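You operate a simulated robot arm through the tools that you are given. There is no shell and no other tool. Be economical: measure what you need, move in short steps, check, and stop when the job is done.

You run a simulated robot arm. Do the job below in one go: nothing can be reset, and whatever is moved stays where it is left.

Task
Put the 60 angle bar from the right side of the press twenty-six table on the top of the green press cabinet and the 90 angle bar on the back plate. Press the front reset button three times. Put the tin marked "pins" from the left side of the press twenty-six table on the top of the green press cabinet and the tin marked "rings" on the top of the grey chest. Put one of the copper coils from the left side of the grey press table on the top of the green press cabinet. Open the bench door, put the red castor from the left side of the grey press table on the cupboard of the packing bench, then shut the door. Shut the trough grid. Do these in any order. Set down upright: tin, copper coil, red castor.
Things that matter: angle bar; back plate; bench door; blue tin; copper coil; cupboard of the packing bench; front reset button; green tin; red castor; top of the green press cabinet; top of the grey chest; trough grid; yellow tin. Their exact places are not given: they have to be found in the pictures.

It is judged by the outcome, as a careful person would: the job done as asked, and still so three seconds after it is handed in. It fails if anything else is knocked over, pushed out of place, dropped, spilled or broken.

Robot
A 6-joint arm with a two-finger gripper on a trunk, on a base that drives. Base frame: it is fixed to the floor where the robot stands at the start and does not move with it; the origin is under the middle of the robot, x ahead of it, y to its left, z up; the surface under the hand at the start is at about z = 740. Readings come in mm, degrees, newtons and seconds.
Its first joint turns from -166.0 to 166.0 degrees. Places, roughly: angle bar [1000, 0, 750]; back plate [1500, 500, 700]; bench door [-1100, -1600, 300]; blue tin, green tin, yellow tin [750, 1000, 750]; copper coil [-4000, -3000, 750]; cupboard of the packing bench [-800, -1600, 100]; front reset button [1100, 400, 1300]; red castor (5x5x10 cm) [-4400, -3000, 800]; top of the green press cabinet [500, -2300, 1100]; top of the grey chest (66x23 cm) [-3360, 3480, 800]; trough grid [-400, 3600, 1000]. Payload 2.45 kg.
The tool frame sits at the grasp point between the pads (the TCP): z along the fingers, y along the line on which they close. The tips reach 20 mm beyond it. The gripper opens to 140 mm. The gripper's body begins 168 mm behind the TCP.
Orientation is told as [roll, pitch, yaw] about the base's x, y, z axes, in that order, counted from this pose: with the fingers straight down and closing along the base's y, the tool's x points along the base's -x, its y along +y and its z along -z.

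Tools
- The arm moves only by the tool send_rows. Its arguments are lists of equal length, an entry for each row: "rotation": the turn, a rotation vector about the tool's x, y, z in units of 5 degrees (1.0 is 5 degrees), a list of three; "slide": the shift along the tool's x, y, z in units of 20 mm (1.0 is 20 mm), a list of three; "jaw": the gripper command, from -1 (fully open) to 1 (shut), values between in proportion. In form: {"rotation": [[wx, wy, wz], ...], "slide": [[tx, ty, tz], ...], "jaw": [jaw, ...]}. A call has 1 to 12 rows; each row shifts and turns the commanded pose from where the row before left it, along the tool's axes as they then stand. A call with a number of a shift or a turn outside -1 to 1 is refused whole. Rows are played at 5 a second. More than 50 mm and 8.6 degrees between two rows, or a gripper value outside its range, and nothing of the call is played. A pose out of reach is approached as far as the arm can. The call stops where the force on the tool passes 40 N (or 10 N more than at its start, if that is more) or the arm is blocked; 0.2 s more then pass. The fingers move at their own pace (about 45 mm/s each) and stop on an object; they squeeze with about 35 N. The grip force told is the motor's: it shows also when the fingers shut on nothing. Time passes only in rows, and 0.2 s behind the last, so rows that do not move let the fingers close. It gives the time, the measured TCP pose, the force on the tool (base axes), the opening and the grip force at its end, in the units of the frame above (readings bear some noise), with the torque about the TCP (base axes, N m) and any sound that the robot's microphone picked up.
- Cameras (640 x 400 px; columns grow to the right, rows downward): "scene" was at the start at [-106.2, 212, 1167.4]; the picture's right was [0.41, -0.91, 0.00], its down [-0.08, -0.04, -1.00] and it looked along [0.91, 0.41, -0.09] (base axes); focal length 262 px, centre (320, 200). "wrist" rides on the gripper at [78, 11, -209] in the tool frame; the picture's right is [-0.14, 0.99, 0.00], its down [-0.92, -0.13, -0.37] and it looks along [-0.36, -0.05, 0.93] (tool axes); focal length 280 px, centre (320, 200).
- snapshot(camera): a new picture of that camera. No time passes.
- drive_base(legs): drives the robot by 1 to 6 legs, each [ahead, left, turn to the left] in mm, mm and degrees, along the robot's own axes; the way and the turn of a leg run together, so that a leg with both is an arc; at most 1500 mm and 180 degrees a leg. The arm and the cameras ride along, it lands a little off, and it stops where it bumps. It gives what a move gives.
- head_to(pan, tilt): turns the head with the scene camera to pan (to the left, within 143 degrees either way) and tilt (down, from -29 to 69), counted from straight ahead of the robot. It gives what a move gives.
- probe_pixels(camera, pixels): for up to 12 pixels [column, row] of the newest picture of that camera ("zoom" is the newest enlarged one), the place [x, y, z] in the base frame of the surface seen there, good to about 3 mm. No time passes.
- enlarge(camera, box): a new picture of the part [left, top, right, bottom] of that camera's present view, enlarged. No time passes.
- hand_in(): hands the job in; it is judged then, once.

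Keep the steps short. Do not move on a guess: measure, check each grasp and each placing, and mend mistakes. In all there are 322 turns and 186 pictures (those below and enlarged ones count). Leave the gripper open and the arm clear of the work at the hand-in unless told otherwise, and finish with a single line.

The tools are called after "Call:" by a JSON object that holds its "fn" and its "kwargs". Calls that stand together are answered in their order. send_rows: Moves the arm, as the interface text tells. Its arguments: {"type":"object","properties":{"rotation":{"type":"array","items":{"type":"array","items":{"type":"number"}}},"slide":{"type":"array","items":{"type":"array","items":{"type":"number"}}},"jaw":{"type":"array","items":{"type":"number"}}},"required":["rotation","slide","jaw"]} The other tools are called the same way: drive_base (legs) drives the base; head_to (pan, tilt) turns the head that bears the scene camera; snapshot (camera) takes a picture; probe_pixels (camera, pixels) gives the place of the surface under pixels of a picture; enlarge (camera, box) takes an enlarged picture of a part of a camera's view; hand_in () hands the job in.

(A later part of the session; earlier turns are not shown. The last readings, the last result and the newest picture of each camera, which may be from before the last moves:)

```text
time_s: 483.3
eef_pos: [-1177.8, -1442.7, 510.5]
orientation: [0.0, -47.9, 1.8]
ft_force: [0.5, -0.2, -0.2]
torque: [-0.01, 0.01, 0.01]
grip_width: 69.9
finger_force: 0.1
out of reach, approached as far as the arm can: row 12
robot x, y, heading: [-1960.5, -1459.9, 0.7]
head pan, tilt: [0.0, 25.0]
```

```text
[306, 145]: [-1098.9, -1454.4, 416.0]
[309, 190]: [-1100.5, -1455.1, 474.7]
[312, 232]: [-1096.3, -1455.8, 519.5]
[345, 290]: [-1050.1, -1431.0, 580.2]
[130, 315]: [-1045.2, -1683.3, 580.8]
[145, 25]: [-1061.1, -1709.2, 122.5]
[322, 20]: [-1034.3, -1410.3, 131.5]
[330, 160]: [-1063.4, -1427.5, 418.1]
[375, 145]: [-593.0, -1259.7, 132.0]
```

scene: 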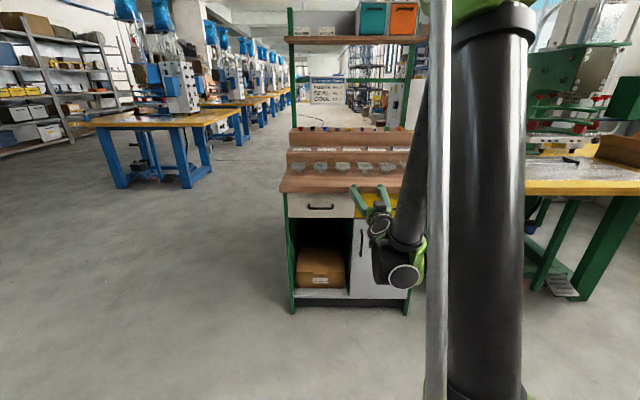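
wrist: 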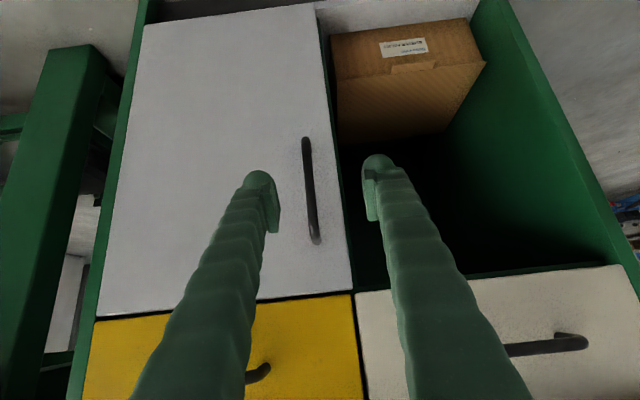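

Handle bar at y −1455, x −1100, z 416–520; door's hinge edge y≈−1712. Move onto the handle and close.

Call:
{"fn": "send_rows", "kwargs": {"rotation": [[0, 0, 0], [0, 0, 0], [0, 0, 0], [0, 0, 0], [0, 0, 0]], "slide": [[0, -0.55, 0], [-0.55, 0, 0.75], [-0.55, 0, 0.75], [-0.55, 0, 0.75], [-0.55, 0, 0.75]], "jaw": [0, 0, 0, 0, 0]}}

Call:
{"fn": "snapshot", "kwargs": {"camera": "wrist"}}

```text
time_s: 484.5
eef_pos: [-1102.1, -1449.3, 505.0]
orientation: [0.0, -48.1, 1.7]
ft_force: [0.1, 0.5, 1.4]
torque: [0.01, -0.01, 0.02]
grip_width: 69.8
finger_force: 0.0
robot x, y, heading: [-1959.5, -1457.4, 0.8]
head pan, tilt: [0.0, 25.0]
```

```text
68 pictures are left
```

wrist: 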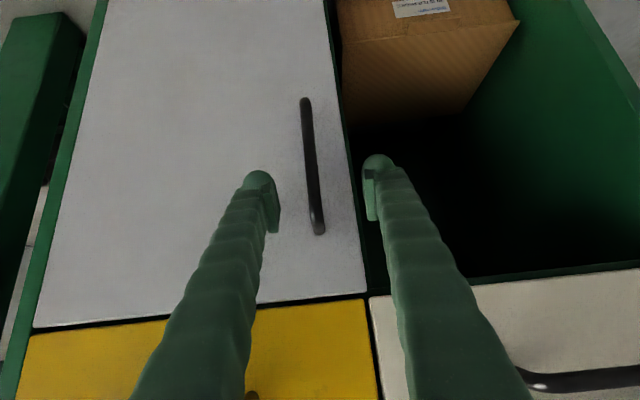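

Call:
{"fn": "send_rows", "kwargs": {"rotation": [[0, 0, 0], [0, 0, 0]], "slide": [[0.6, -0.25, 0.53], [0.6, 0, 0.53]], "jaw": [0, 0]}}

Call:
{"fn": "send_rows", "kwargs": {"rotation": [[0, 0, 0], [0, 0, 0], [0, 0, 0], [0, 0, 0], [0, 0, 0]], "slide": [[0, 0, 0], [0, 0, 0], [0, 0, 0], [0, 0, 0], [0, 0, 0]], "jaw": [1, 1, 1, 1, 1]}}

```text
time_s: 485.1
eef_pos: [-1103.2, -1455.7, 469.4]
orientation: [0.0, -48.1, 1.8]
ft_force: [-0.7, -0.3, 0.6]
torque: [0.03, 0.03, -0.01]
grip_width: 70.1
finger_force: 0.2
robot x, y, heading: [-1960.3, -1456.0, 0.9]
head pan, tilt: [0.0, 25.0]
```

```text
time_s: 486.3
eef_pos: [-1103.1, -1454.6, 470.6]
orientation: [0.0, -48.1, 1.9]
ft_force: [0.3, 5.3, -0.8]
torque: [0.03, 0.04, 0.04]
grip_width: 9.8
finger_force: 35.2
robot x, y, heading: [-1961.2, -1459.0, 0.9]
head pan, tilt: [0.0, 25.0]
```

Handle gripped. Pull along the door's arc, turning with it: 4 steps of 4°.

Call:
{"fn": "send_rows", "kwargs": {"rotation": [[-0.594, 0, -0.535], [-0.594, 0, -0.535], [-0.594, 0, -0.535], [-0.594, 0, -0.535]], "slide": [[0.595, -0.19, -0.661], [0.595, -0.19, -0.661], [0.595, -0.19, -0.661], [0.595, -0.19, -0.661]], "jaw": [1, 1, 1, 1]}}

Call:
{"fn": "send_rows", "kwargs": {"rotation": [[-0.594, 0, -0.535], [-0.594, 0, -0.535], [-0.594, 0, -0.535], [-0.594, 0, -0.535]], "slide": [[0.595, -0.19, -0.661], [0.595, -0.19, -0.661], [0.595, -0.19, -0.661], [0.595, -0.19, -0.661]], "jaw": [1, 1, 1, 1]}}

Call:
{"fn": "snapshot", "kwargs": {"camera": "wrist"}}

```text
time_s: 486.9
eef_pos: [-1129.7, -1460.8, 471.1]
orientation: [0.1, -47.5, 8.4]
ft_force: [0.8, -0.3, -13.2]
torque: [-0.06, 0.27, -0.04]
grip_width: 9.4
finger_force: 37.8
out of reach, approached as far as the arm can: row 2
robot x, y, heading: [-1961.3, -1456.6, 0.7]
head pan, tilt: [0.0, 25.0]
stopped in row 2: the force on the tool passed its limit at 45 N (the readings are from after the stop); the commanded pose is now the measured one
```

```text
time_s: 487.4
eef_pos: [-1143.5, -1464.2, 475.5]
orientation: [0.3, -47.1, 12.7]
ft_force: [0.0, -0.4, -14.5]
torque: [-0.09, 0.27, 0.02]
grip_width: 9.9
finger_force: 36.7
out of reach, approached as far as the arm can: row 1, 2
robot x, y, heading: [-1959.5, -1457.1, 0.9]
head pan, tilt: [0.0, 25.0]
stopped in row 2: the force on the tool passed its limit at 44 N (the readings are from after the stop); the commanded pose is now the measured one
```

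```text
67 pictures are left
```

wrist: 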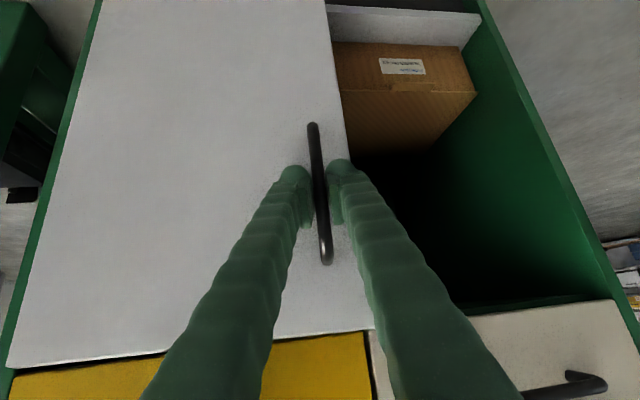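

The door is ~10° open; the arm is near its inner limit, so I'll swing the whole robot about the hinge with the base in small arcs, still holding the handle.

Call:
{"fn": "drive_base", "kwargs": {"legs": [[-20.5, -79.5, 5]]}}

```text
time_s: 488.4
eef_pos: [-1161.7, -1470.3, 474.6]
orientation: [0.4, -47.2, 17.7]
ft_force: [-7.6, 20.0, -21.8]
torque: [0.07, 0.25, 0.18]
grip_width: 9.7
finger_force: 37.1
robot x, y, heading: [-1975.6, -1536.2, 6.0]
head pan, tilt: [0.0, 25.0]
```

Call:
{"fn": "drive_base", "kwargs": {"legs": [[-22, -77, 5], [-22, -77, 5]]}}

```text
time_s: 490.1
eef_pos: [-1199.3, -1490.8, 476.0]
orientation: [0.5, -47.1, 27.7]
ft_force: [-17.3, 31.2, -14.6]
torque: [0.19, 0.19, 0.22]
grip_width: 9.9
finger_force: 37.3
robot x, y, heading: [-1991.6, -1696.6, 15.7]
head pan, tilt: [0.0, 25.0]
```

Call:
{"fn": "drive_base", "kwargs": {"legs": [[-23, -71, 5], [-22, -77, 5], [-22, -77, 5]]}}

Call:
{"fn": "snapshot", "kwargs": {"camera": "scene"}}

```text
time_s: 491.4
eef_pos: [-1218.7, -1501.9, 476.4]
orientation: [0.2, -47.3, 32.5]
ft_force: [-1.6, -0.2, -4.6]
torque: [0.0, -0.05, 0.01]
grip_width: 9.7
finger_force: 36.9
robot x, y, heading: [-1991.2, -1773.1, 20.6]
head pan, tilt: [0.0, 25.0]
stopped in leg 2: the force on the tool passed its limit at 56 N (the readings are from after the stop); the commanded pose is now the measured one
```

```text
66 pictures are left
```

scene: 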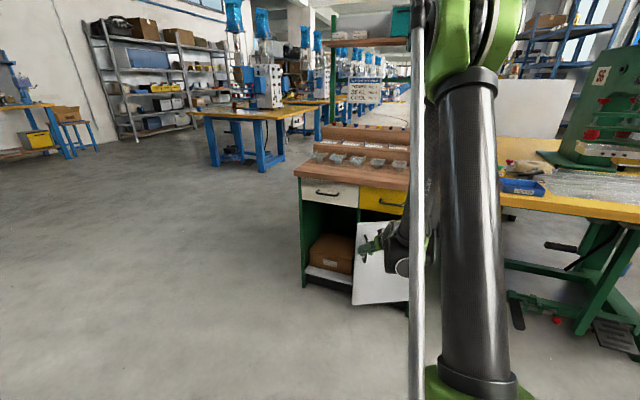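

Door ~28° open, forces relaxed. Continue in single 5° legs.

Call:
{"fn": "drive_base", "kwargs": {"legs": [[-22, -75, 5]]}}

Call:
{"fn": "drive_base", "kwargs": {"legs": [[-23, -75, 5]]}}

Call:
{"fn": "drive_base", "kwargs": {"legs": [[-23, -75, 5]]}}

```text
time_s: 492.5
eef_pos: [-1233.1, -1513.6, 475.8]
orientation: [0.2, -47.2, 37.5]
ft_force: [8.4, -9.8, -6.0]
torque: [-0.06, -0.05, -0.08]
grip_width: 9.5
finger_force: 37.9
robot x, y, heading: [-1977.4, -1848.3, 25.9]
head pan, tilt: [0.0, 25.0]
```

```text
time_s: 493.5
eef_pos: [-1250.5, -1528.8, 475.8]
orientation: [0.3, -47.2, 42.4]
ft_force: [-2.5, 1.4, -4.9]
torque: [0.02, 0.03, 0.02]
grip_width: 9.7
finger_force: 37.2
robot x, y, heading: [-1963.5, -1924.8, 30.6]
head pan, tilt: [0.0, 25.0]
```

```text
time_s: 494.6
eef_pos: [-1265.5, -1545.0, 475.7]
orientation: [0.1, -47.3, 47.3]
ft_force: [10.4, -10.1, -3.2]
torque: [-0.07, -0.08, -0.1]
grip_width: 9.9
finger_force: 37.5
robot x, y, heading: [-1941.3, -1999.9, 35.7]
head pan, tilt: [0.0, 25.0]
```

Call:
{"fn": "head_to", "kwargs": {"pan": -75, "tilt": 30}}

Call:
{"fn": "snapshot", "kwargs": {"camera": "scene"}}

```text
time_s: 496.0
eef_pos: [-1265.1, -1543.9, 475.8]
orientation: [0.1, -47.3, 47.2]
ft_force: [1.4, -0.5, -3.7]
torque: [-0.03, 0.02, -0.02]
grip_width: 9.6
finger_force: 37.5
robot x, y, heading: [-1943.3, -1997.2, 35.8]
head pan, tilt: [-75.0, 30.0]
```

```text
65 pictures are left
```

scene: 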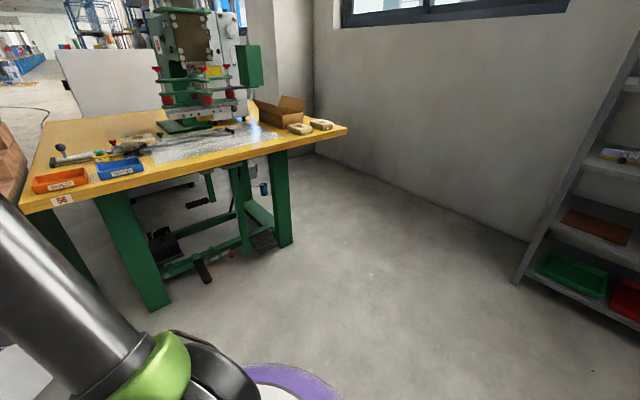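

Call:
{"fn": "probe_pixels", "kwargs": {"camera": "scene", "pixels": [[155, 300], [25, 210], [340, 135], [515, 280], [280, 240]]}}

Call:
{"fn": "drive_base", "kwargs": {"legs": [[-23, -75, 5], [-23, -75, 5]]}}

Call:
{"fn": "drive_base", "kwargs": {"legs": [[-23, -75, 5], [-23, -75, 5]]}}

```text
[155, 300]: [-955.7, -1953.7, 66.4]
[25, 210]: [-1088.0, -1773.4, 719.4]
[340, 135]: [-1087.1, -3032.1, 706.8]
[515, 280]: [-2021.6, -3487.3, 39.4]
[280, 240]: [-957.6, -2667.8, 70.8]
```

```text
time_s: 497.7
eef_pos: [-1290.1, -1578.1, 475.7]
orientation: [0.1, -47.2, 57.2]
ft_force: [18.6, -12.2, -2.3]
torque: [-0.04, -0.16, -0.15]
grip_width: 9.7
finger_force: 37.5
robot x, y, heading: [-1882.0, -2142.1, 45.5]
head pan, tilt: [-75.0, 30.0]
```

```text
time_s: 499.4
eef_pos: [-1310.0, -1617.4, 476.3]
orientation: [0.1, -47.3, 67.0]
ft_force: [-0.9, 0.6, -3.2]
torque: [0.0, 0.01, 0.01]
grip_width: 9.6
finger_force: 37.1
robot x, y, heading: [-1792.7, -2274.7, 55.1]
head pan, tilt: [-75.0, 30.0]
```

Call:
{"fn": "drive_base", "kwargs": {"legs": [[-23, -75, 5], [-23, -75, 5]]}}

Call:
{"fn": "drive_base", "kwargs": {"legs": [[-23, -75, 5], [-23, -75, 5]]}}

Call:
{"fn": "drive_base", "kwargs": {"legs": [[-23, -75, 5], [-10, -38, 2.5]]}}

```text
time_s: 501.1
eef_pos: [-1324.3, -1656.8, 476.8]
orientation: [0.0, -47.2, 77.0]
ft_force: [24.8, -6.3, -2.1]
torque: [-0.08, -0.11, -0.22]
grip_width: 9.6
finger_force: 37.4
robot x, y, heading: [-1687.2, -2386.9, 65.4]
head pan, tilt: [-75.0, 30.0]
```

```text
time_s: 502.8
eef_pos: [-1330.9, -1699.0, 476.4]
orientation: [0.1, -47.2, 86.9]
ft_force: [-29.3, 3.0, -4.4]
torque: [0.01, 0.17, 0.26]
grip_width: 9.5
finger_force: 36.9
robot x, y, heading: [-1563.0, -2480.9, 75.2]
head pan, tilt: [-75.0, 30.0]
```

```text
time_s: 504.4
eef_pos: [-1332.5, -1730.1, 476.4]
orientation: [0.2, -47.2, 94.6]
ft_force: [-14.0, -0.1, -1.8]
torque: [-0.01, 0.09, 0.07]
grip_width: 9.6
finger_force: 36.7
robot x, y, heading: [-1456.4, -2538.3, 82.9]
head pan, tilt: [-75.0, 30.0]
```

Door is open ~84°. Release the handle and back off along the finger direction.

Call:
{"fn": "send_rows", "kwargs": {"rotation": [[0, 0, 0], [0, 0, 0], [0, 0, 0], [0, 0, 0]], "slide": [[0, 0, 0], [0, 0, 0], [0, 0, 0], [0, 0, 0]], "jaw": [0, 0, 0, 0]}}

Call:
{"fn": "drive_base", "kwargs": {"legs": [[-176, -36, 0]]}}

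Call:
{"fn": "snapshot", "kwargs": {"camera": "wrist"}}

```text
time_s: 505.4
eef_pos: [-1331.3, -1729.2, 476.1]
orientation: [0.1, -47.2, 94.5]
ft_force: [-0.4, -0.8, 0.9]
torque: [-0.02, 0.03, 0.02]
grip_width: 70.1
finger_force: 0.0
robot x, y, heading: [-1458.6, -2535.8, 83.0]
head pan, tilt: [-75.0, 30.0]
```

```text
time_s: 506.9
eef_pos: [-1316.6, -1908.4, 476.8]
orientation: [0.1, -47.1, 94.7]
ft_force: [0.6, -0.6, 0.0]
torque: [0.01, 0.05, 0.03]
grip_width: 70.0
finger_force: 0.1
robot x, y, heading: [-1447.5, -2712.4, 82.7]
head pan, tilt: [-75.0, 30.0]
```

```text
64 pictures are left
```

wrist: 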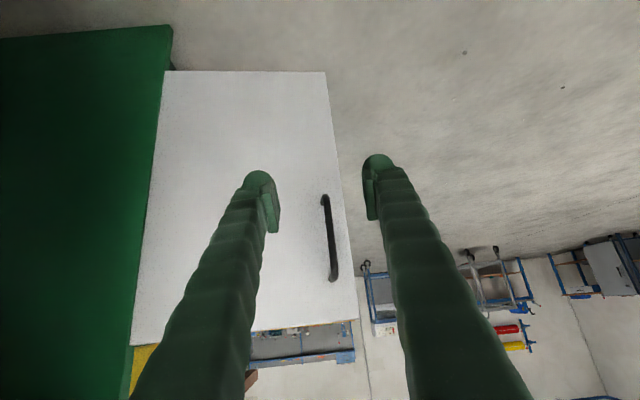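

Door stands open. Raise the arm, then drive round behind the grey press table for the castor.

Call:
{"fn": "send_rows", "kwargs": {"rotation": [[0, 0, 0], [0, 0, 0], [0, 0, 0], [0, 0, 0], [0, 0, 0], [0, 0, 0], [0, 0, 0], [0, 0, 0], [0, 0, 0], [0, 0, 0], [0, 0, 0], [0, 0, 0]], "slide": [[-0.95, 0, -0.88], [-0.95, 0, -0.88], [-0.95, 0, -0.88], [-0.95, 0, -0.88], [-0.95, 0, -0.88], [-0.95, 0, -0.88], [-0.95, 0, -0.88], [-0.95, 0, -0.88], [-0.95, 0, -0.88], [-0.95, 0, -0.88], [-0.95, 0, -0.88], [-0.95, 0, -0.88]], "jaw": [0, 0, 0, 0, 0, 0, 0, 0, 0, 0, 0, 0]}}

Call:
{"fn": "send_rows", "kwargs": {"rotation": [[0, 0, 0], [0, 0, 0], [0, 0, 0], [0, 0, 0], [0, 0, 0], [0, 0, 0], [0, 0, 0]], "slide": [[-0.95, 0, -0.88], [-0.95, 0, -0.88], [-0.95, 0, -0.88], [-0.95, 0, -0.88], [-0.95, 0, -0.88], [-0.95, 0, -0.88], [-0.95, 0, -0.88]], "jaw": [0, 0, 0, 0, 0, 0, 0]}}

Call:
{"fn": "drive_base", "kwargs": {"legs": [[0, 900, 7], [1450, 0, 0], [0, 1450, 0], [0, 1400, 0]]}}

Call:
{"fn": "head_to", "kwargs": {"pan": 120, "tilt": 15}}

Call:
{"fn": "snapshot", "kwargs": {"camera": "scene"}}

```text
time_s: 509.5
eef_pos: [-1316.4, -1910.9, 786.9]
orientation: [0.1, -47.2, 94.6]
ft_force: [1.0, 0.8, -0.4]
torque: [0.0, 0.02, 0.01]
grip_width: 70.1
finger_force: 0.1
robot x, y, heading: [-1445.1, -2717.4, 82.8]
head pan, tilt: [-75.0, 30.0]
```

```text
time_s: 511.1
eef_pos: [-1317.7, -1909.3, 968.9]
orientation: [0.1, -47.2, 94.6]
ft_force: [0.0, 0.7, 0.0]
torque: [0.0, -0.04, 0.0]
grip_width: 70.0
finger_force: 0.1
robot x, y, heading: [-1448.5, -2718.5, 82.7]
head pan, tilt: [-75.0, 30.0]
```

```text
time_s: 535.3
eef_pos: [-5123.3, -461.9, 967.5]
orientation: [0.1, -47.2, 108.4]
ft_force: [1.0, 0.2, 0.6]
torque: [-0.01, -0.03, 0.01]
grip_width: 70.0
finger_force: 0.1
robot x, y, heading: [-5054.7, -1273.9, 96.6]
head pan, tilt: [-75.0, 30.0]
stopped in leg 4: the robot was blocked; the commanded pose is now the measured one
```

```text
time_s: 538.1
eef_pos: [-5123.2, -461.0, 967.3]
orientation: [0.1, -47.2, 108.4]
ft_force: [0.0, 0.6, 0.2]
torque: [0.0, 0.0, -0.01]
grip_width: 70.2
finger_force: 0.0
robot x, y, heading: [-5053.3, -1277.0, 96.5]
head pan, tilt: [120.0, 15.0]
```

```text
63 pictures are left
```

scene: 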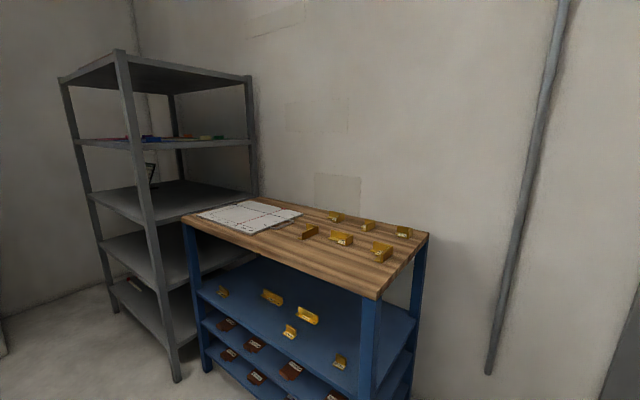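

Touched the blue rack's corner perhaps; contents stand. Probe the rack, the shelf and the free passage.

Call:
{"fn": "probe_pixels", "kwargs": {"camera": "scene", "pixels": [[375, 298], [425, 236], [187, 215], [175, 380], [118, 310], [60, 330], [365, 380]]}}

Call:
{"fn": "drive_base", "kwargs": {"legs": [[0, -100, 0]]}}

Call:
{"fn": "head_to", "kwargs": {"pan": 143, "tilt": 25}}

Call:
{"fn": "snapshot", "kwargs": {"camera": "scene"}}

```text
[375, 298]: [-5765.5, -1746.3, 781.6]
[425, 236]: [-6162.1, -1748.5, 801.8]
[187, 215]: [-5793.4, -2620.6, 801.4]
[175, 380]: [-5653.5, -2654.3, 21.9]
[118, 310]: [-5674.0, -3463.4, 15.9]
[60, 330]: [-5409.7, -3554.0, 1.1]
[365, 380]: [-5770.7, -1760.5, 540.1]
```

```text
time_s: 539.3
eef_pos: [-5026.5, -450.2, 968.5]
orientation: [0.1, -47.2, 108.5]
ft_force: [0.3, 0.2, 0.6]
torque: [0.0, 0.01, 0.05]
grip_width: 70.0
finger_force: 0.1
robot x, y, heading: [-4956.8, -1261.4, 96.6]
head pan, tilt: [120.0, 15.0]
```

```text
time_s: 540.2
eef_pos: [-5025.5, -450.2, 967.7]
orientation: [0.1, -47.3, 108.4]
ft_force: [0.1, -0.5, 0.7]
torque: [0.01, 0.0, 0.0]
grip_width: 69.8
finger_force: 0.1
robot x, y, heading: [-4955.2, -1266.0, 96.3]
head pan, tilt: [143.0, 25.0]
```

```text
62 pictures are left
```

scene: 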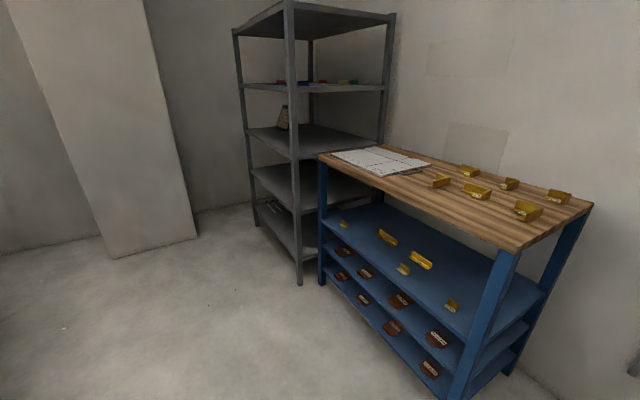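

Passage between table (x −4450) and racks (x −5650) is open. Check what I bumped on the forward-left.

Call:
{"fn": "head_to", "kwargs": {"pan": 35, "tilt": 20}}

Call:
{"fn": "snapshot", "kwargs": {"camera": "scene"}}

```text
time_s: 542.0
eef_pos: [-5025.9, -449.2, 968.3]
orientation: [0.1, -47.2, 108.5]
ft_force: [0.5, 0.0, 0.3]
torque: [-0.04, 0.02, -0.01]
grip_width: 70.0
finger_force: 0.1
robot x, y, heading: [-4954.5, -1262.5, 96.6]
head pan, tilt: [35.0, 20.0]
```

```text
61 pictures are left
```

scene: 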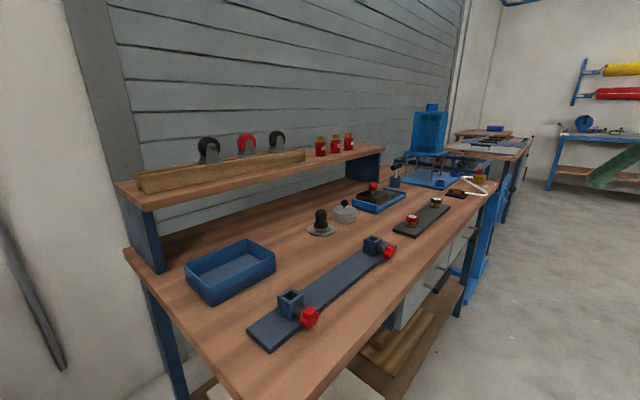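

Call:
{"fn": "probe_pixels", "kwargs": {"camera": "scene", "pixels": [[340, 350], [240, 390], [420, 265], [490, 185], [310, 318], [320, 222]]}}

```text
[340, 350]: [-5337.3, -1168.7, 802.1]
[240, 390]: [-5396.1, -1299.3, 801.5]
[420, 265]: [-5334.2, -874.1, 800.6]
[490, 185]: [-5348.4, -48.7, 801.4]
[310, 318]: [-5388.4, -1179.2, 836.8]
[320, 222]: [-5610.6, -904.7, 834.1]
```

Only the bench edge; its items are fine. Go down the passage to (−5225,−2900), then turn to face the table's back side.

Call:
{"fn": "drive_base", "kwargs": {"legs": [[0, 0, -6.6], [-500, 0, 0], [-1140, 260, 0], [0, 0, -90]]}}

Call:
{"fn": "head_to", "kwargs": {"pan": 0, "tilt": 25}}

Call:
{"fn": "snapshot", "kwargs": {"camera": "scene"}}

Call:
{"fn": "snapshot", "kwargs": {"camera": "wrist"}}

```text
time_s: 554.9
eef_pos: [-4403.0, -2924.9, 969.0]
orientation: [0.1, -47.2, 12.6]
ft_force: [0.0, -0.9, -0.5]
torque: [0.01, 0.03, 0.05]
grip_width: 70.0
finger_force: 0.1
robot x, y, heading: [-5221.5, -2914.4, 0.7]
head pan, tilt: [35.0, 20.0]
```

```text
time_s: 555.9
eef_pos: [-4404.4, -2926.8, 967.8]
orientation: [0.1, -47.3, 12.6]
ft_force: [-0.2, -0.8, 0.3]
torque: [-0.02, 0.03, 0.04]
grip_width: 70.3
finger_force: 0.0
robot x, y, heading: [-5219.7, -2908.1, 0.9]
head pan, tilt: [0.0, 25.0]
```

```text
60 pictures are left
```

scene: 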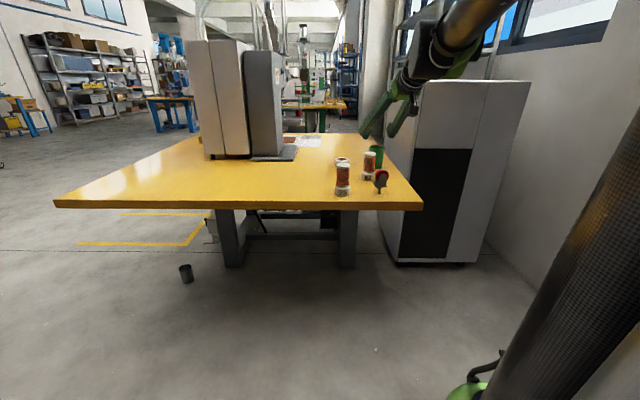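

```text
59 pictures are left
```

wrist: 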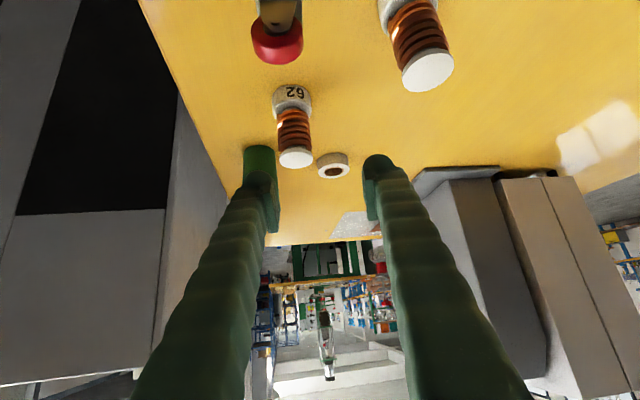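

Castor at scene (381,178). Zoom and probe it.

Call:
{"fn": "enlarge", "kwargs": {"camera": "scene", "box": [325, 140, 425, 215]}}

Call:
{"fn": "probe_pixels", "kwargs": {"camera": "zoom", "pixels": [[360, 200], [365, 270], [352, 300], [395, 205], [340, 205], [380, 185], [400, 290], [120, 190], [285, 110]]}}

```text
5.33 times, centred on (375, 178) of scene
```

zoom: 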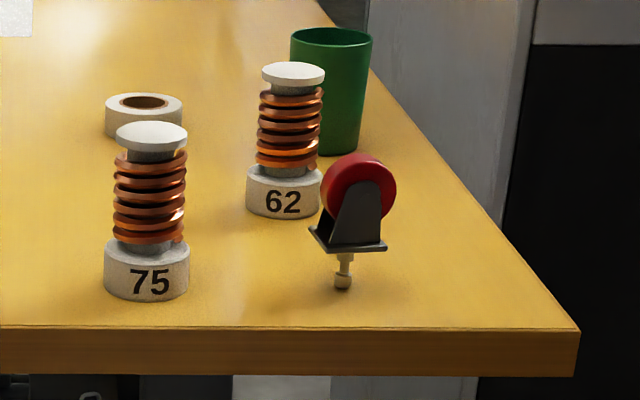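

```text
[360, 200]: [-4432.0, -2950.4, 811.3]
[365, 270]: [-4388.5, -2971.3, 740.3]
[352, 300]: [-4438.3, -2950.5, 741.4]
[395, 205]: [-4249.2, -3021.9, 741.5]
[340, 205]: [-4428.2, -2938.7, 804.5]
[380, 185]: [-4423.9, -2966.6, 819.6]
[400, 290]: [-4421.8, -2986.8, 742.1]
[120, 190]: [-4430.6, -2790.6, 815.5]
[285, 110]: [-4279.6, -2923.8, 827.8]
```

The castor stands on its stem with the wheel up, aligned to the axes, near (−4415,−2952). I keep that stance and will grip it along y with the 47° tilted tool. Turn the hand to yaw 0 and draw back to see it.

Call:
{"fn": "send_rows", "kwargs": {"rotation": [[0.617, 0, 0.57], [0.617, 0, 0.57], [0.617, 0, 0.57], [0, 0, 0], [0, 0, 0], [0, 0, 0], [0, 0, 0]], "slide": [[0, 0, 0], [0, 0, 0], [0, 0, 0], [0.679, -0.3, -0.734], [0.679, -0.3, -0.734], [0.679, -0.3, -0.734], [0.679, -0.3, -0.734]], "jaw": [-0.3, -0.3, -0.3, -0.3, -0.3, -0.3, -0.3]}}

Call:
{"fn": "snapshot", "kwargs": {"camera": "wrist"}}

```text
time_s: 557.5
eef_pos: [-4482.9, -2950.1, 967.4]
orientation: [0.1, -47.2, -0.1]
ft_force: [0.7, 0.5, -0.6]
torque: [0.04, 0.03, -0.03]
grip_width: 90.9
finger_force: 0.0
robot x, y, heading: [-5222.3, -2914.8, 0.9]
head pan, tilt: [0.0, 25.0]
```

```text
57 pictures are left
```

wrist: 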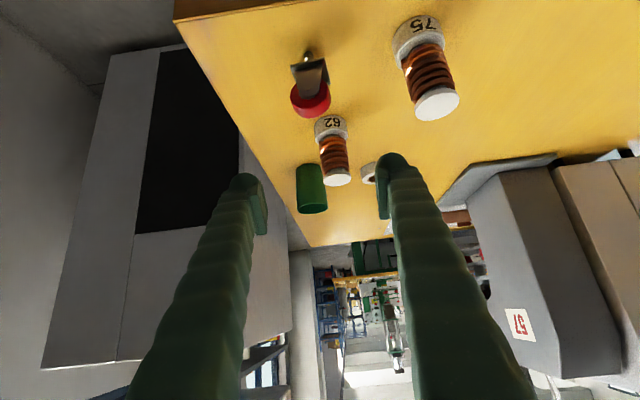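

Call:
{"fn": "enlarge", "kwargs": {"camera": "wrist", "box": [270, 40, 350, 130]}}

Call:
{"fn": "probe_pixels", "kwargs": {"camera": "zoom", "pixels": [[330, 270], [290, 210], [355, 225], [320, 160], [325, 325], [280, 320], [370, 310], [307, 75]]}}

```text
4.44 times, centred on (310, 85) of wrist
```

zoom: 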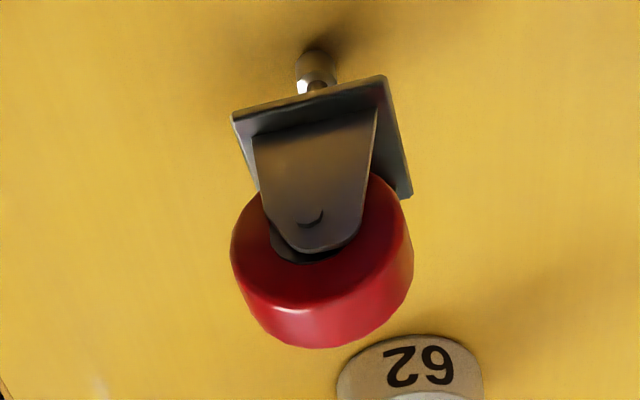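

```text
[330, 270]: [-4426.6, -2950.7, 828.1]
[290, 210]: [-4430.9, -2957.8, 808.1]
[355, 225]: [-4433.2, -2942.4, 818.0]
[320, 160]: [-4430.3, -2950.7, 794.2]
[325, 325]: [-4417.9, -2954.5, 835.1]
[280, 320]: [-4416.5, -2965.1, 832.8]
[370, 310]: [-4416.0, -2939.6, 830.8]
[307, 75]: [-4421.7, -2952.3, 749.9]
```

Castor centre ≈(−4412,−2952); wheel top z 836, plate z≈775. Approach to straddle it, first 7 steps.

Call:
{"fn": "send_rows", "kwargs": {"rotation": [[0, 0, 0], [0, 0, 0], [0, 0, 0], [0, 0, 0], [0, 0, 0], [0, 0, 0], [0, 0, 0]], "slide": [[0.425, -0.1, 0.93], [0.425, 0, 0.93], [0.425, 0, 0.93], [0.425, 0, 0.93], [0.425, 0, 0.93], [0.425, 0, 0.93], [0.425, 0, 0.93]], "jaw": [-0.3, -0.3, -0.3, -0.3, -0.3, -0.3, -0.3]}}

Call:
{"fn": "snapshot", "kwargs": {"camera": "wrist"}}

```text
time_s: 559.1
eef_pos: [-4428.8, -2951.3, 836.7]
orientation: [0.1, -47.2, 0.2]
ft_force: [0.2, -0.4, -0.5]
torque: [-0.03, -0.01, 0.0]
grip_width: 91.0
finger_force: 0.1
robot x, y, heading: [-5216.2, -2912.9, 0.7]
head pan, tilt: [0.0, 25.0]
```

```text
55 pictures are left
```

wrist: 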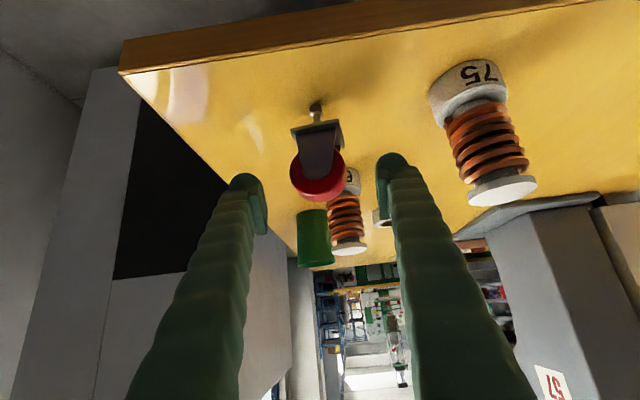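

Call:
{"fn": "send_rows", "kwargs": {"rotation": [[0, 0, 0], [0, 0, 0], [0, 0, 0]], "slide": [[0.4, 0, 0.93], [0.4, 0, 0.93], [0, 0, 0]], "jaw": [-0.3, -0.3, -0.3]}}

Call:
{"fn": "snapshot", "kwargs": {"camera": "wrist"}}

Call:
{"fn": "enlarge", "kwargs": {"camera": "scene", "box": [325, 140, 425, 215]}}

```text
time_s: 559.9
eef_pos: [-4408.9, -2951.5, 798.7]
orientation: [0.2, -47.2, 0.1]
ft_force: [0.8, -0.2, 0.5]
torque: [0.01, -0.03, 0.01]
grip_width: 91.2
finger_force: 0.0
robot x, y, heading: [-5220.3, -2915.8, 0.9]
head pan, tilt: [0.0, 25.0]
```

```text
54 pictures are left
```

wrist: 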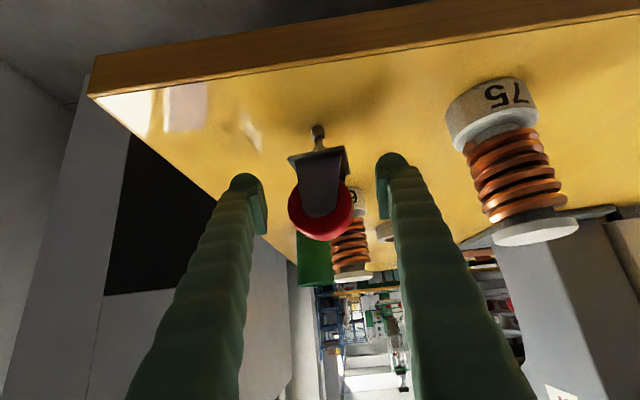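

```text
5.33 times, centred on (375, 178) of scene
```

zoom: 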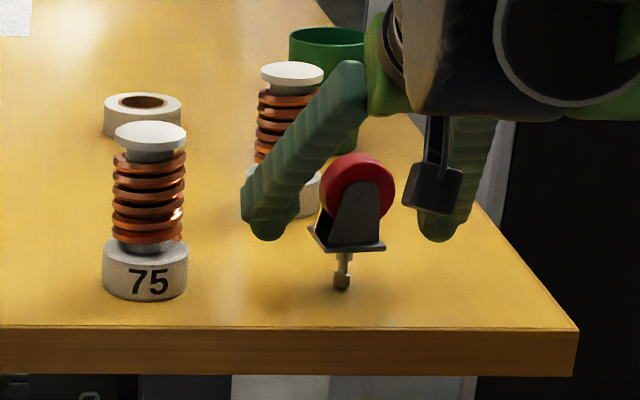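

Well centred. Close.

Call:
{"fn": "send_rows", "kwargs": {"rotation": [[0, 0, 0], [0, 0, 0], [0, 0, 0], [0, 0, 0], [0, 0, 0]], "slide": [[0, 0, 0], [0, 0, 0], [0, 0, 0], [0, 0, 0], [0, 0, 0]], "jaw": [0.1, 1, 1, 1, 1]}}

Call:
{"fn": "enlarge", "kwargs": {"camera": "wrist", "box": [240, 100, 400, 280]}}

```text
time_s: 561.1
eef_pos: [-4409.9, -2953.2, 798.4]
orientation: [0.1, -47.1, 0.1]
ft_force: [-1.4, 0.5, 2.7]
torque: [0.1, 0.04, 0.01]
grip_width: 45.5
finger_force: 35.4
robot x, y, heading: [-5219.7, -2913.3, 0.8]
head pan, tilt: [0.0, 25.0]
```

```text
2.22 times, centred on (320, 190) of wrist
```

zoom: 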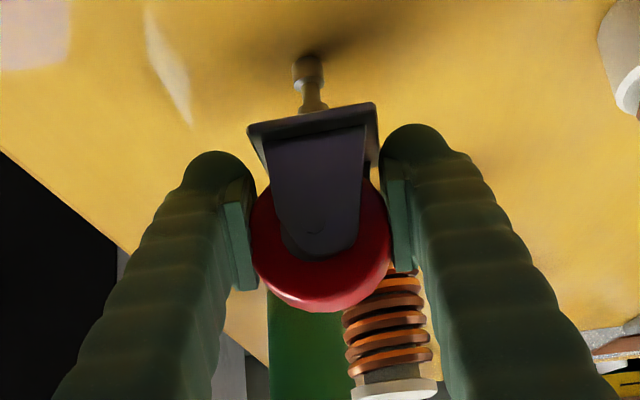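

Gripped at 45.5 mm. Lift vertically and verify.

Call:
{"fn": "send_rows", "kwargs": {"rotation": [[0, 0, 0], [0, 0, 0], [0, 0, 0], [0, 0, 0], [0, 0, 0], [0, 0, 0], [0, 0, 0], [0, 0, 0]], "slide": [[-0.3, 0, -0.28], [-0.733, 0, -0.68], [-0.733, 0, -0.68], [-0.733, 0, -0.68], [-0.733, 0, -0.68], [-0.733, 0, -0.68], [-0.733, 0, -0.68], [0, 0, 0]], "jaw": [1, 1, 1, 1, 1, 1, 1, 1]}}

Call:
{"fn": "snapshot", "kwargs": {"camera": "wrist"}}

Call:
{"fn": "enlarge", "kwargs": {"camera": "scene", "box": [325, 100, 425, 195]}}

```text
time_s: 562.9
eef_pos: [-4410.5, -2953.1, 927.3]
orientation: [0.0, -47.2, 0.1]
ft_force: [-0.8, 0.6, -1.1]
torque: [0.0, -0.04, 0.0]
grip_width: 45.0
finger_force: 35.3
robot x, y, heading: [-5222.4, -2913.3, 0.7]
head pan, tilt: [0.0, 25.0]
```

```text
51 pictures are left
```

wrist: 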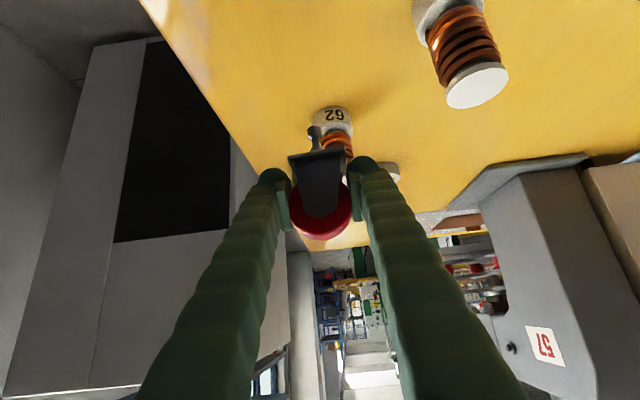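

```text
4.21 times, centred on (375, 148) of scene
```

zoom: 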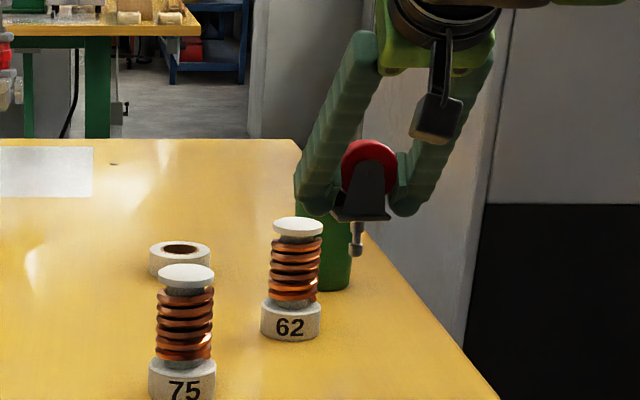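

Castor held vertical. Raise 60 mm more and retrace the way out, then over to the bench.

Call:
{"fn": "send_rows", "kwargs": {"rotation": [[0, 0, 0], [0, 0, 0], [0, 0, 0], [0, 0, 0]], "slide": [[-0.733, 0, -0.68], [-0.733, 0, -0.68], [-0.733, 0, -0.68], [-0.733, 0, -0.68]], "jaw": [1, 1, 1, 1]}}

Call:
{"fn": "drive_base", "kwargs": {"legs": [[0, 0, 89.2], [1140, -260, 0], [480, 0, 0], [0, -1500, 0], [0, -1450, 0]]}}

```text
time_s: 563.9
eef_pos: [-4411.1, -2952.5, 1005.3]
orientation: [0.1, -47.3, -0.1]
ft_force: [0.0, -0.4, -2.1]
torque: [-0.01, -0.01, -0.01]
grip_width: 45.0
finger_force: 35.2
robot x, y, heading: [-5220.0, -2913.8, 1.0]
head pan, tilt: [0.0, 25.0]
```

```text
time_s: 590.0
eef_pos: [-1857.2, -562.2, 1006.3]
orientation: [0.1, -47.2, 87.6]
ft_force: [-0.5, 0.0, -2.5]
torque: [0.02, -0.03, 0.02]
grip_width: 44.4
finger_force: 35.0
robot x, y, heading: [-1931.0, -1370.7, 88.2]
head pan, tilt: [0.0, 25.0]
```

Call:
{"fn": "drive_base", "kwargs": {"legs": [[0, 150, 0], [0, 0, -88.2], [0, -150, 0]]}}

Call:
{"fn": "head_to", "kwargs": {"pan": 0, "tilt": 30}}

Call:
{"fn": "snapshot", "kwargs": {"camera": "scene"}}

```text
time_s: 596.1
eef_pos: [-1272.3, -1569.5, 1006.2]
orientation: [0.1, -47.2, -1.1]
ft_force: [0.4, -0.4, -1.0]
torque: [0.01, -0.01, -0.01]
grip_width: 44.6
finger_force: 35.0
robot x, y, heading: [-2078.8, -1512.1, -0.4]
head pan, tilt: [0.0, 25.0]
```

```text
time_s: 596.8
eef_pos: [-1272.8, -1569.5, 1007.2]
orientation: [0.1, -47.3, -1.2]
ft_force: [0.9, 0.0, -1.3]
torque: [0.01, -0.06, 0.02]
grip_width: 44.7
finger_force: 35.5
robot x, y, heading: [-2082.0, -1512.4, 0.0]
head pan, tilt: [0.0, 30.0]
```

```text
49 pictures are left
```

scene: 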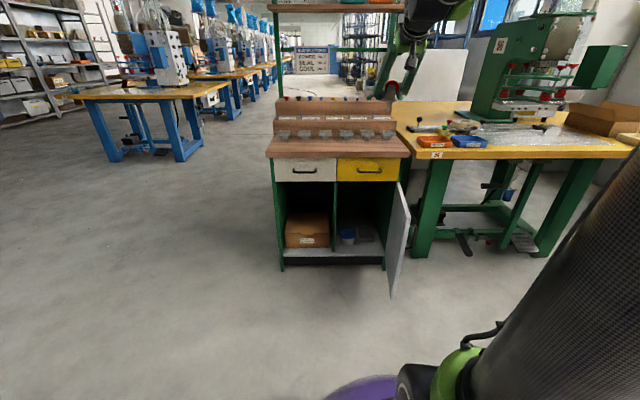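

Call:
{"fn": "enlarge", "kwargs": {"camera": "scene", "box": [320, 160, 415, 300]}}

Call:
{"fn": "probe_pixels", "kwargs": {"camera": "scene", "pixels": [[335, 255], [360, 250], [380, 255], [348, 232], [365, 228], [360, 240], [350, 247], [340, 185], [382, 190], [393, 295], [335, 225], [362, 200]]}}

```text
2.86 times, centred on (368, 230) of scene
```

zoom: 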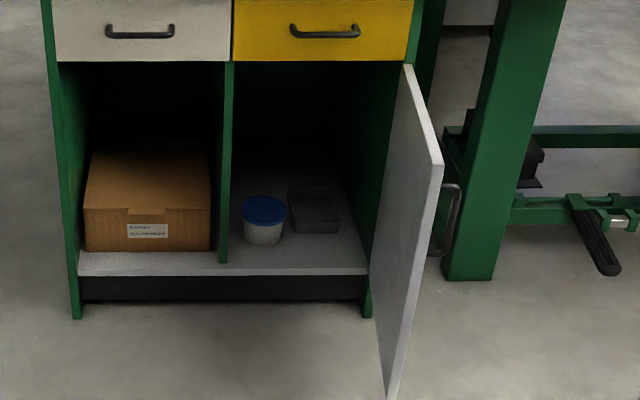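

```text
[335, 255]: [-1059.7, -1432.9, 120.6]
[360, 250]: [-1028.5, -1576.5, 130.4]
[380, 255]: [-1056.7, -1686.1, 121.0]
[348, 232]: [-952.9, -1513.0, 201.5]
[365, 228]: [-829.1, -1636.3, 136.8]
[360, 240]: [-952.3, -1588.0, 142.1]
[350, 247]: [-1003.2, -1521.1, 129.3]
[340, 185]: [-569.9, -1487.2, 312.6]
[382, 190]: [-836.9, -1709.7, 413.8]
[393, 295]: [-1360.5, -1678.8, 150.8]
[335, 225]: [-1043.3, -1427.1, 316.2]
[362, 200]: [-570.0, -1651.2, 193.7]
```

Cupboard floor z≈130.5, free front strip x −1040…−960. I'll set the castor at about (−1010,−1570). Lower the arm in front of the cupboard.

Call:
{"fn": "send_rows", "kwargs": {"rotation": [[0, 0, 0], [0, 0, 0], [0, 0, 0], [0, 0, 0], [0, 0, 0], [0, 0, 0], [0, 0, 0], [0, 0, 0], [0, 0, 0], [0, 0, 0], [0, 0, 0], [0, 0, 0]], "slide": [[1, 0, 0.926], [1, 0, 0.926], [1, 0, 0.926], [1, 0, 0.926], [1, 0, 0.926], [1, 0, 0.926], [1, 0, 0.926], [1, 0, 0.926], [1, 0, 0.926], [1, 0, 0.926], [1, 0, 0.926], [1, 0, 0.926]], "jaw": [1, 1, 1, 1, 1, 1, 1, 1, 1, 1, 1, 1]}}

Call:
{"fn": "send_rows", "kwargs": {"rotation": [[0, 0, 0], [0, 0, 0], [0, 0, 0], [0, 0, 0], [0, 0, 0], [0, 0, 0], [0, 0, 0], [0, 0, 0]], "slide": [[1, 0, 0.926], [1, 0, 0.926], [1, 0, 0.926], [1, 0, 0.926], [1, 0, 0.926], [1, 0, 0.926], [1, 0, 0.926], [1, 0, 0.926]], "jaw": [1, 1, 1, 1, 1, 1, 1, 1]}}

```text
time_s: 599.4
eef_pos: [-1271.0, -1568.0, 679.6]
orientation: [0.0, -47.2, -1.1]
ft_force: [-0.3, -0.4, -1.8]
torque: [0.01, -0.02, 0.02]
grip_width: 44.6
finger_force: 35.3
robot x, y, heading: [-2083.2, -1513.6, -0.3]
head pan, tilt: [0.0, 30.0]
```

```text
time_s: 601.2
eef_pos: [-1260.9, -1571.6, 476.3]
orientation: [0.1, -46.8, -1.1]
ft_force: [-0.5, 0.1, -2.2]
torque: [-0.03, -0.05, 0.02]
grip_width: 44.6
finger_force: 35.2
out of reach, approached as far as the arm can: row 8
robot x, y, heading: [-2077.9, -1514.9, -0.2]
head pan, tilt: [0.0, 30.0]
```

The arm must avoid its own base here; at larger reach it can go lower. Back up 100, extend 143 and lower again.

Call:
{"fn": "drive_base", "kwargs": {"legs": [[-100, 0, 0]]}}

Call:
{"fn": "send_rows", "kwargs": {"rotation": [[0, 0, 0], [0, 0, 0], [0, 0, 0], [0, 0, 0], [0, 0, 0], [0, 0, 0], [0, 0, 0], [0, 0, 0], [0, 0, 0], [0, 0, 0], [0, 0, 0], [0, 0, 0]], "slide": [[-0.68, 0, 0.733], [-0.68, 0, 0.733], [-0.68, 0, 0.733], [-0.68, 0, 0.733], [-0.68, 0, 0.733], [-0.68, 0, 0.733], [-0.68, 0, 0.733], [0.733, 0, 0.68], [0.733, 0, 0.68], [0.733, 0, 0.68], [0.733, 0, 0.68], [0.733, 0, 0.68]], "jaw": [1, 1, 1, 1, 1, 1, 1, 1, 1, 1, 1, 1]}}

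Call:
{"fn": "send_rows", "kwargs": {"rotation": [[0, 0, 0], [0, 0, 0], [0, 0, 0], [0, 0, 0], [0, 0, 0], [0, 0, 0]], "slide": [[0.733, 0, 0.68], [0.733, 0, 0.68], [0.733, 0, 0.68], [0.733, 0, 0.68], [0.733, 0, 0.68], [0.733, 0, 0.68]], "jaw": [1, 1, 1, 1, 1, 1]}}

```text
time_s: 602.3
eef_pos: [-1365.3, -1569.1, 477.2]
orientation: [0.0, -46.9, -1.1]
ft_force: [-0.1, 0.0, -1.6]
torque: [0.01, -0.05, -0.01]
grip_width: 44.3
finger_force: 34.7
robot x, y, heading: [-2183.6, -1512.9, -0.4]
head pan, tilt: [0.0, 30.0]
```

```text
time_s: 604.9
eef_pos: [-1226.2, -1573.1, 378.3]
orientation: [0.1, -46.9, -1.1]
ft_force: [0.1, 1.1, -1.3]
torque: [-0.01, 0.01, 0.02]
grip_width: 44.4
finger_force: 35.0
robot x, y, heading: [-2185.2, -1513.2, -0.4]
head pan, tilt: [0.0, 30.0]
```

```text
time_s: 606.3
eef_pos: [-1193.6, -1575.2, 278.5]
orientation: [0.1, -46.6, -1.1]
ft_force: [0.3, -0.3, -1.7]
torque: [-0.04, 0.0, -0.03]
grip_width: 44.2
finger_force: 34.5
out of reach, approached as far as the arm can: row 3, 4, 5, 6
robot x, y, heading: [-2185.1, -1513.8, -0.4]
head pan, tilt: [0.0, 30.0]
```

Reach boundary again at z 278, r 991. Test farther out: up a little, forward 60, then down.

Call:
{"fn": "send_rows", "kwargs": {"rotation": [[0, 0, 0], [0, 0, 0], [0, 0, 0], [0, 0, 0], [0, 0, 0], [0, 0, 0], [0, 0, 0], [0, 0, 0], [0, 0, 0]], "slide": [[-0.68, 0, 0.733], [-0.68, 0, 0.733], [-0.68, 0, 0.733], [0.733, 0, 0.68], [0.733, 0, 0.68], [0.733, 0, 0.68], [0.733, 0, 0.68], [0.2, 0, 0.19], [0, 0, 0]], "jaw": [1, 1, 1, 1, 1, 1, 1, 1, 1]}}

```text
time_s: 608.3
eef_pos: [-1134.5, -1576.5, 188.2]
orientation: [0.1, -46.9, -1.1]
ft_force: [0.4, 0.2, -2.0]
torque: [0.0, -0.01, -0.01]
grip_width: 44.4
finger_force: 34.7
robot x, y, heading: [-2182.0, -1511.0, -0.1]
head pan, tilt: [0.0, 30.0]
```

Reached z 188 at r≈1048. Raise 18 mm so the stem clears the floor panel, then look and drive in 122 mm.

Call:
{"fn": "send_rows", "kwargs": {"rotation": [[0, 0, 0], [0, 0, 0]], "slide": [[-0.66, 0, -0.612], [0, 0, 0]], "jaw": [1, 1]}}

Call:
{"fn": "snapshot", "kwargs": {"camera": "wrist"}}

Call:
{"fn": "enlarge", "kwargs": {"camera": "scene", "box": [310, 160, 440, 300]}}

```text
time_s: 608.9
eef_pos: [-1133.2, -1576.6, 206.6]
orientation: [0.2, -46.9, -1.1]
ft_force: [0.1, 0.7, -2.3]
torque: [-0.01, -0.02, -0.01]
grip_width: 44.4
finger_force: 34.2
robot x, y, heading: [-2189.3, -1511.5, -0.2]
head pan, tilt: [0.0, 30.0]
```

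```text
47 pictures are left
```

wrist: 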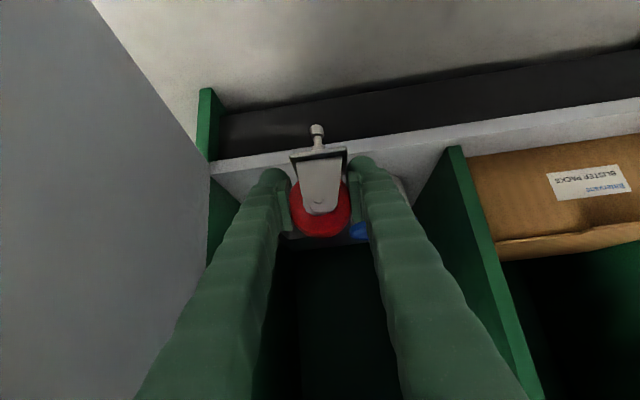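

```text
2.86 times, centred on (375, 230) of scene
```

zoom: 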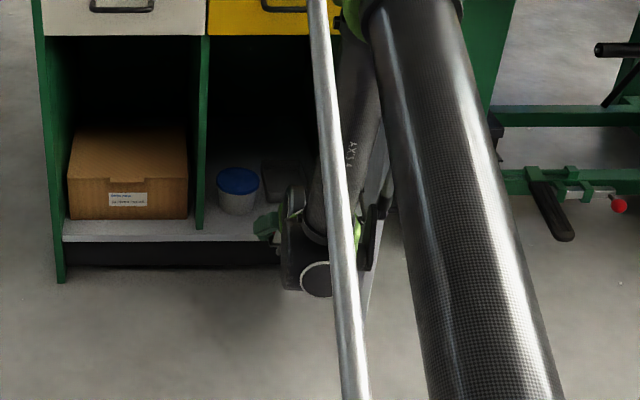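

Clear on both sides. Drive in 120 mm.

Call:
{"fn": "drive_base", "kwargs": {"legs": [[120, 0, 0]]}}

Call:
{"fn": "snapshot", "kwargs": {"camera": "wrist"}}

```text
time_s: 610.2
eef_pos: [-1012.8, -1576.7, 207.2]
orientation: [0.1, -46.8, -1.2]
ft_force: [0.0, 1.0, -1.1]
torque: [0.01, -0.01, 0.01]
grip_width: 44.2
finger_force: 35.0
robot x, y, heading: [-2064.6, -1511.2, -0.4]
head pan, tilt: [0.0, 30.0]
```

```text
45 pictures are left
```

wrist: 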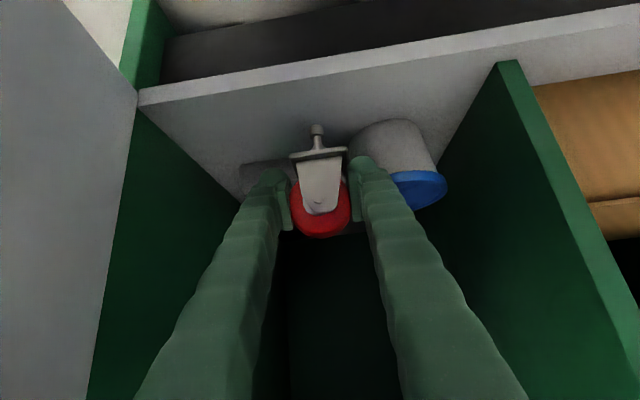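

Call:
{"fn": "probe_pixels", "kwargs": {"camera": "wrist", "pixels": [[395, 150], [370, 140], [400, 172], [430, 190], [255, 175], [320, 105], [317, 128], [270, 140], [380, 110]]}}

```text
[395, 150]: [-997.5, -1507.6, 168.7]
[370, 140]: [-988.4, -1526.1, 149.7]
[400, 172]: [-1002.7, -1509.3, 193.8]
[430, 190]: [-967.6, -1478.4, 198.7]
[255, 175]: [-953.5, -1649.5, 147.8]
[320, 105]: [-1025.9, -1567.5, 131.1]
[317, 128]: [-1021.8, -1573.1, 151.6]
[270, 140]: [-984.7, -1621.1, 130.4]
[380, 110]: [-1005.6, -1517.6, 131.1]
```

The tub's edge is close to the left finger. Shift 40 mm to the right (−y) and yaw the hand −8° so that the body stays off the door.

Call:
{"fn": "send_rows", "kwargs": {"rotation": [[0, 0, 0], [0, 0, 0], [0.587, 0, 0.544], [0.587, 0, 0.544], [0, 0, 0]], "slide": [[0, -0.98, 0], [-0.08, -0.98, 0.09], [0, 0, 0], [0, 0, 0], [0, 0, 0]], "jaw": [1, 1, 1, 1, 1]}}

Call:
{"fn": "snapshot", "kwargs": {"camera": "wrist"}}

```text
time_s: 611.4
eef_pos: [-1010.7, -1614.8, 206.1]
orientation: [0.1, -46.9, -9.1]
ft_force: [-0.1, -0.1, -1.5]
torque: [-0.03, -0.01, -0.06]
grip_width: 44.5
finger_force: 35.1
robot x, y, heading: [-2063.9, -1508.6, -0.7]
head pan, tilt: [0.0, 30.0]
```

```text
44 pictures are left
```

wrist: 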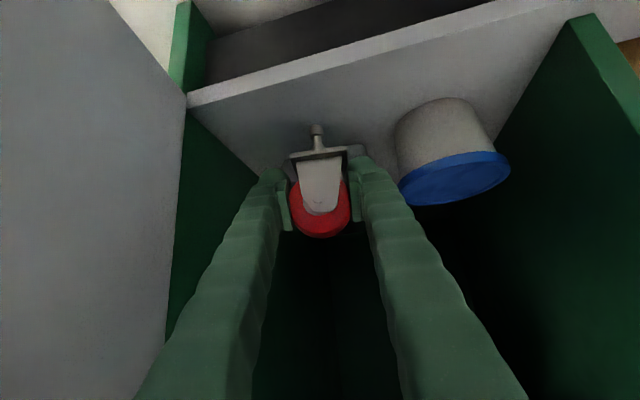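

Slide 15 mm deeper and lower to just above the floor.

Call:
{"fn": "send_rows", "kwargs": {"rotation": [[0, 0, 0], [0, 0, 0], [0, 0, 0]], "slide": [[-0.51, 0, 0.55], [0.513, 0, 0.476], [0, 0, 0]], "jaw": [1, 1, 1]}}

Call:
{"fn": "send_rows", "kwargs": {"rotation": [[0, 0, 0], [0, 0, 0], [0, 0, 0]], "slide": [[0.055, 0, 0.051], [0.055, 0, 0.051], [0, 0, 0]], "jaw": [1, 1, 1]}}

```text
time_s: 612.2
eef_pos: [-995.9, -1617.1, 192.8]
orientation: [0.1, -46.9, -9.1]
ft_force: [0.2, 0.3, -2.2]
torque: [0.02, 0.0, 0.01]
grip_width: 44.3
finger_force: 35.3
robot x, y, heading: [-2061.4, -1515.6, -0.2]
head pan, tilt: [0.0, 30.0]
```

```text
time_s: 613.0
eef_pos: [-996.0, -1617.5, 191.4]
orientation: [0.1, -47.1, -9.0]
ft_force: [-2.8, 0.3, 30.6]
torque: [0.15, 0.17, 0.01]
grip_width: 44.1
finger_force: 35.3
robot x, y, heading: [-2063.2, -1512.5, -0.1]
head pan, tilt: [0.0, 30.0]
```

Contact at 31 N. Ease up ~1 mm, then open slowly.

Call:
{"fn": "send_rows", "kwargs": {"rotation": [[0, 0, 0], [0, 0, 0]], "slide": [[-0.044, 0, -0.041], [0, 0, 0]], "jaw": [1, 1]}}

```text
time_s: 613.6
eef_pos: [-996.3, -1616.9, 190.9]
orientation: [0.0, -46.9, -9.1]
ft_force: [0.7, 0.2, 17.3]
torque: [0.08, 0.0, 0.0]
grip_width: 44.2
finger_force: 35.4
robot x, y, heading: [-2062.8, -1514.4, -0.4]
head pan, tilt: [0.0, 30.0]
```

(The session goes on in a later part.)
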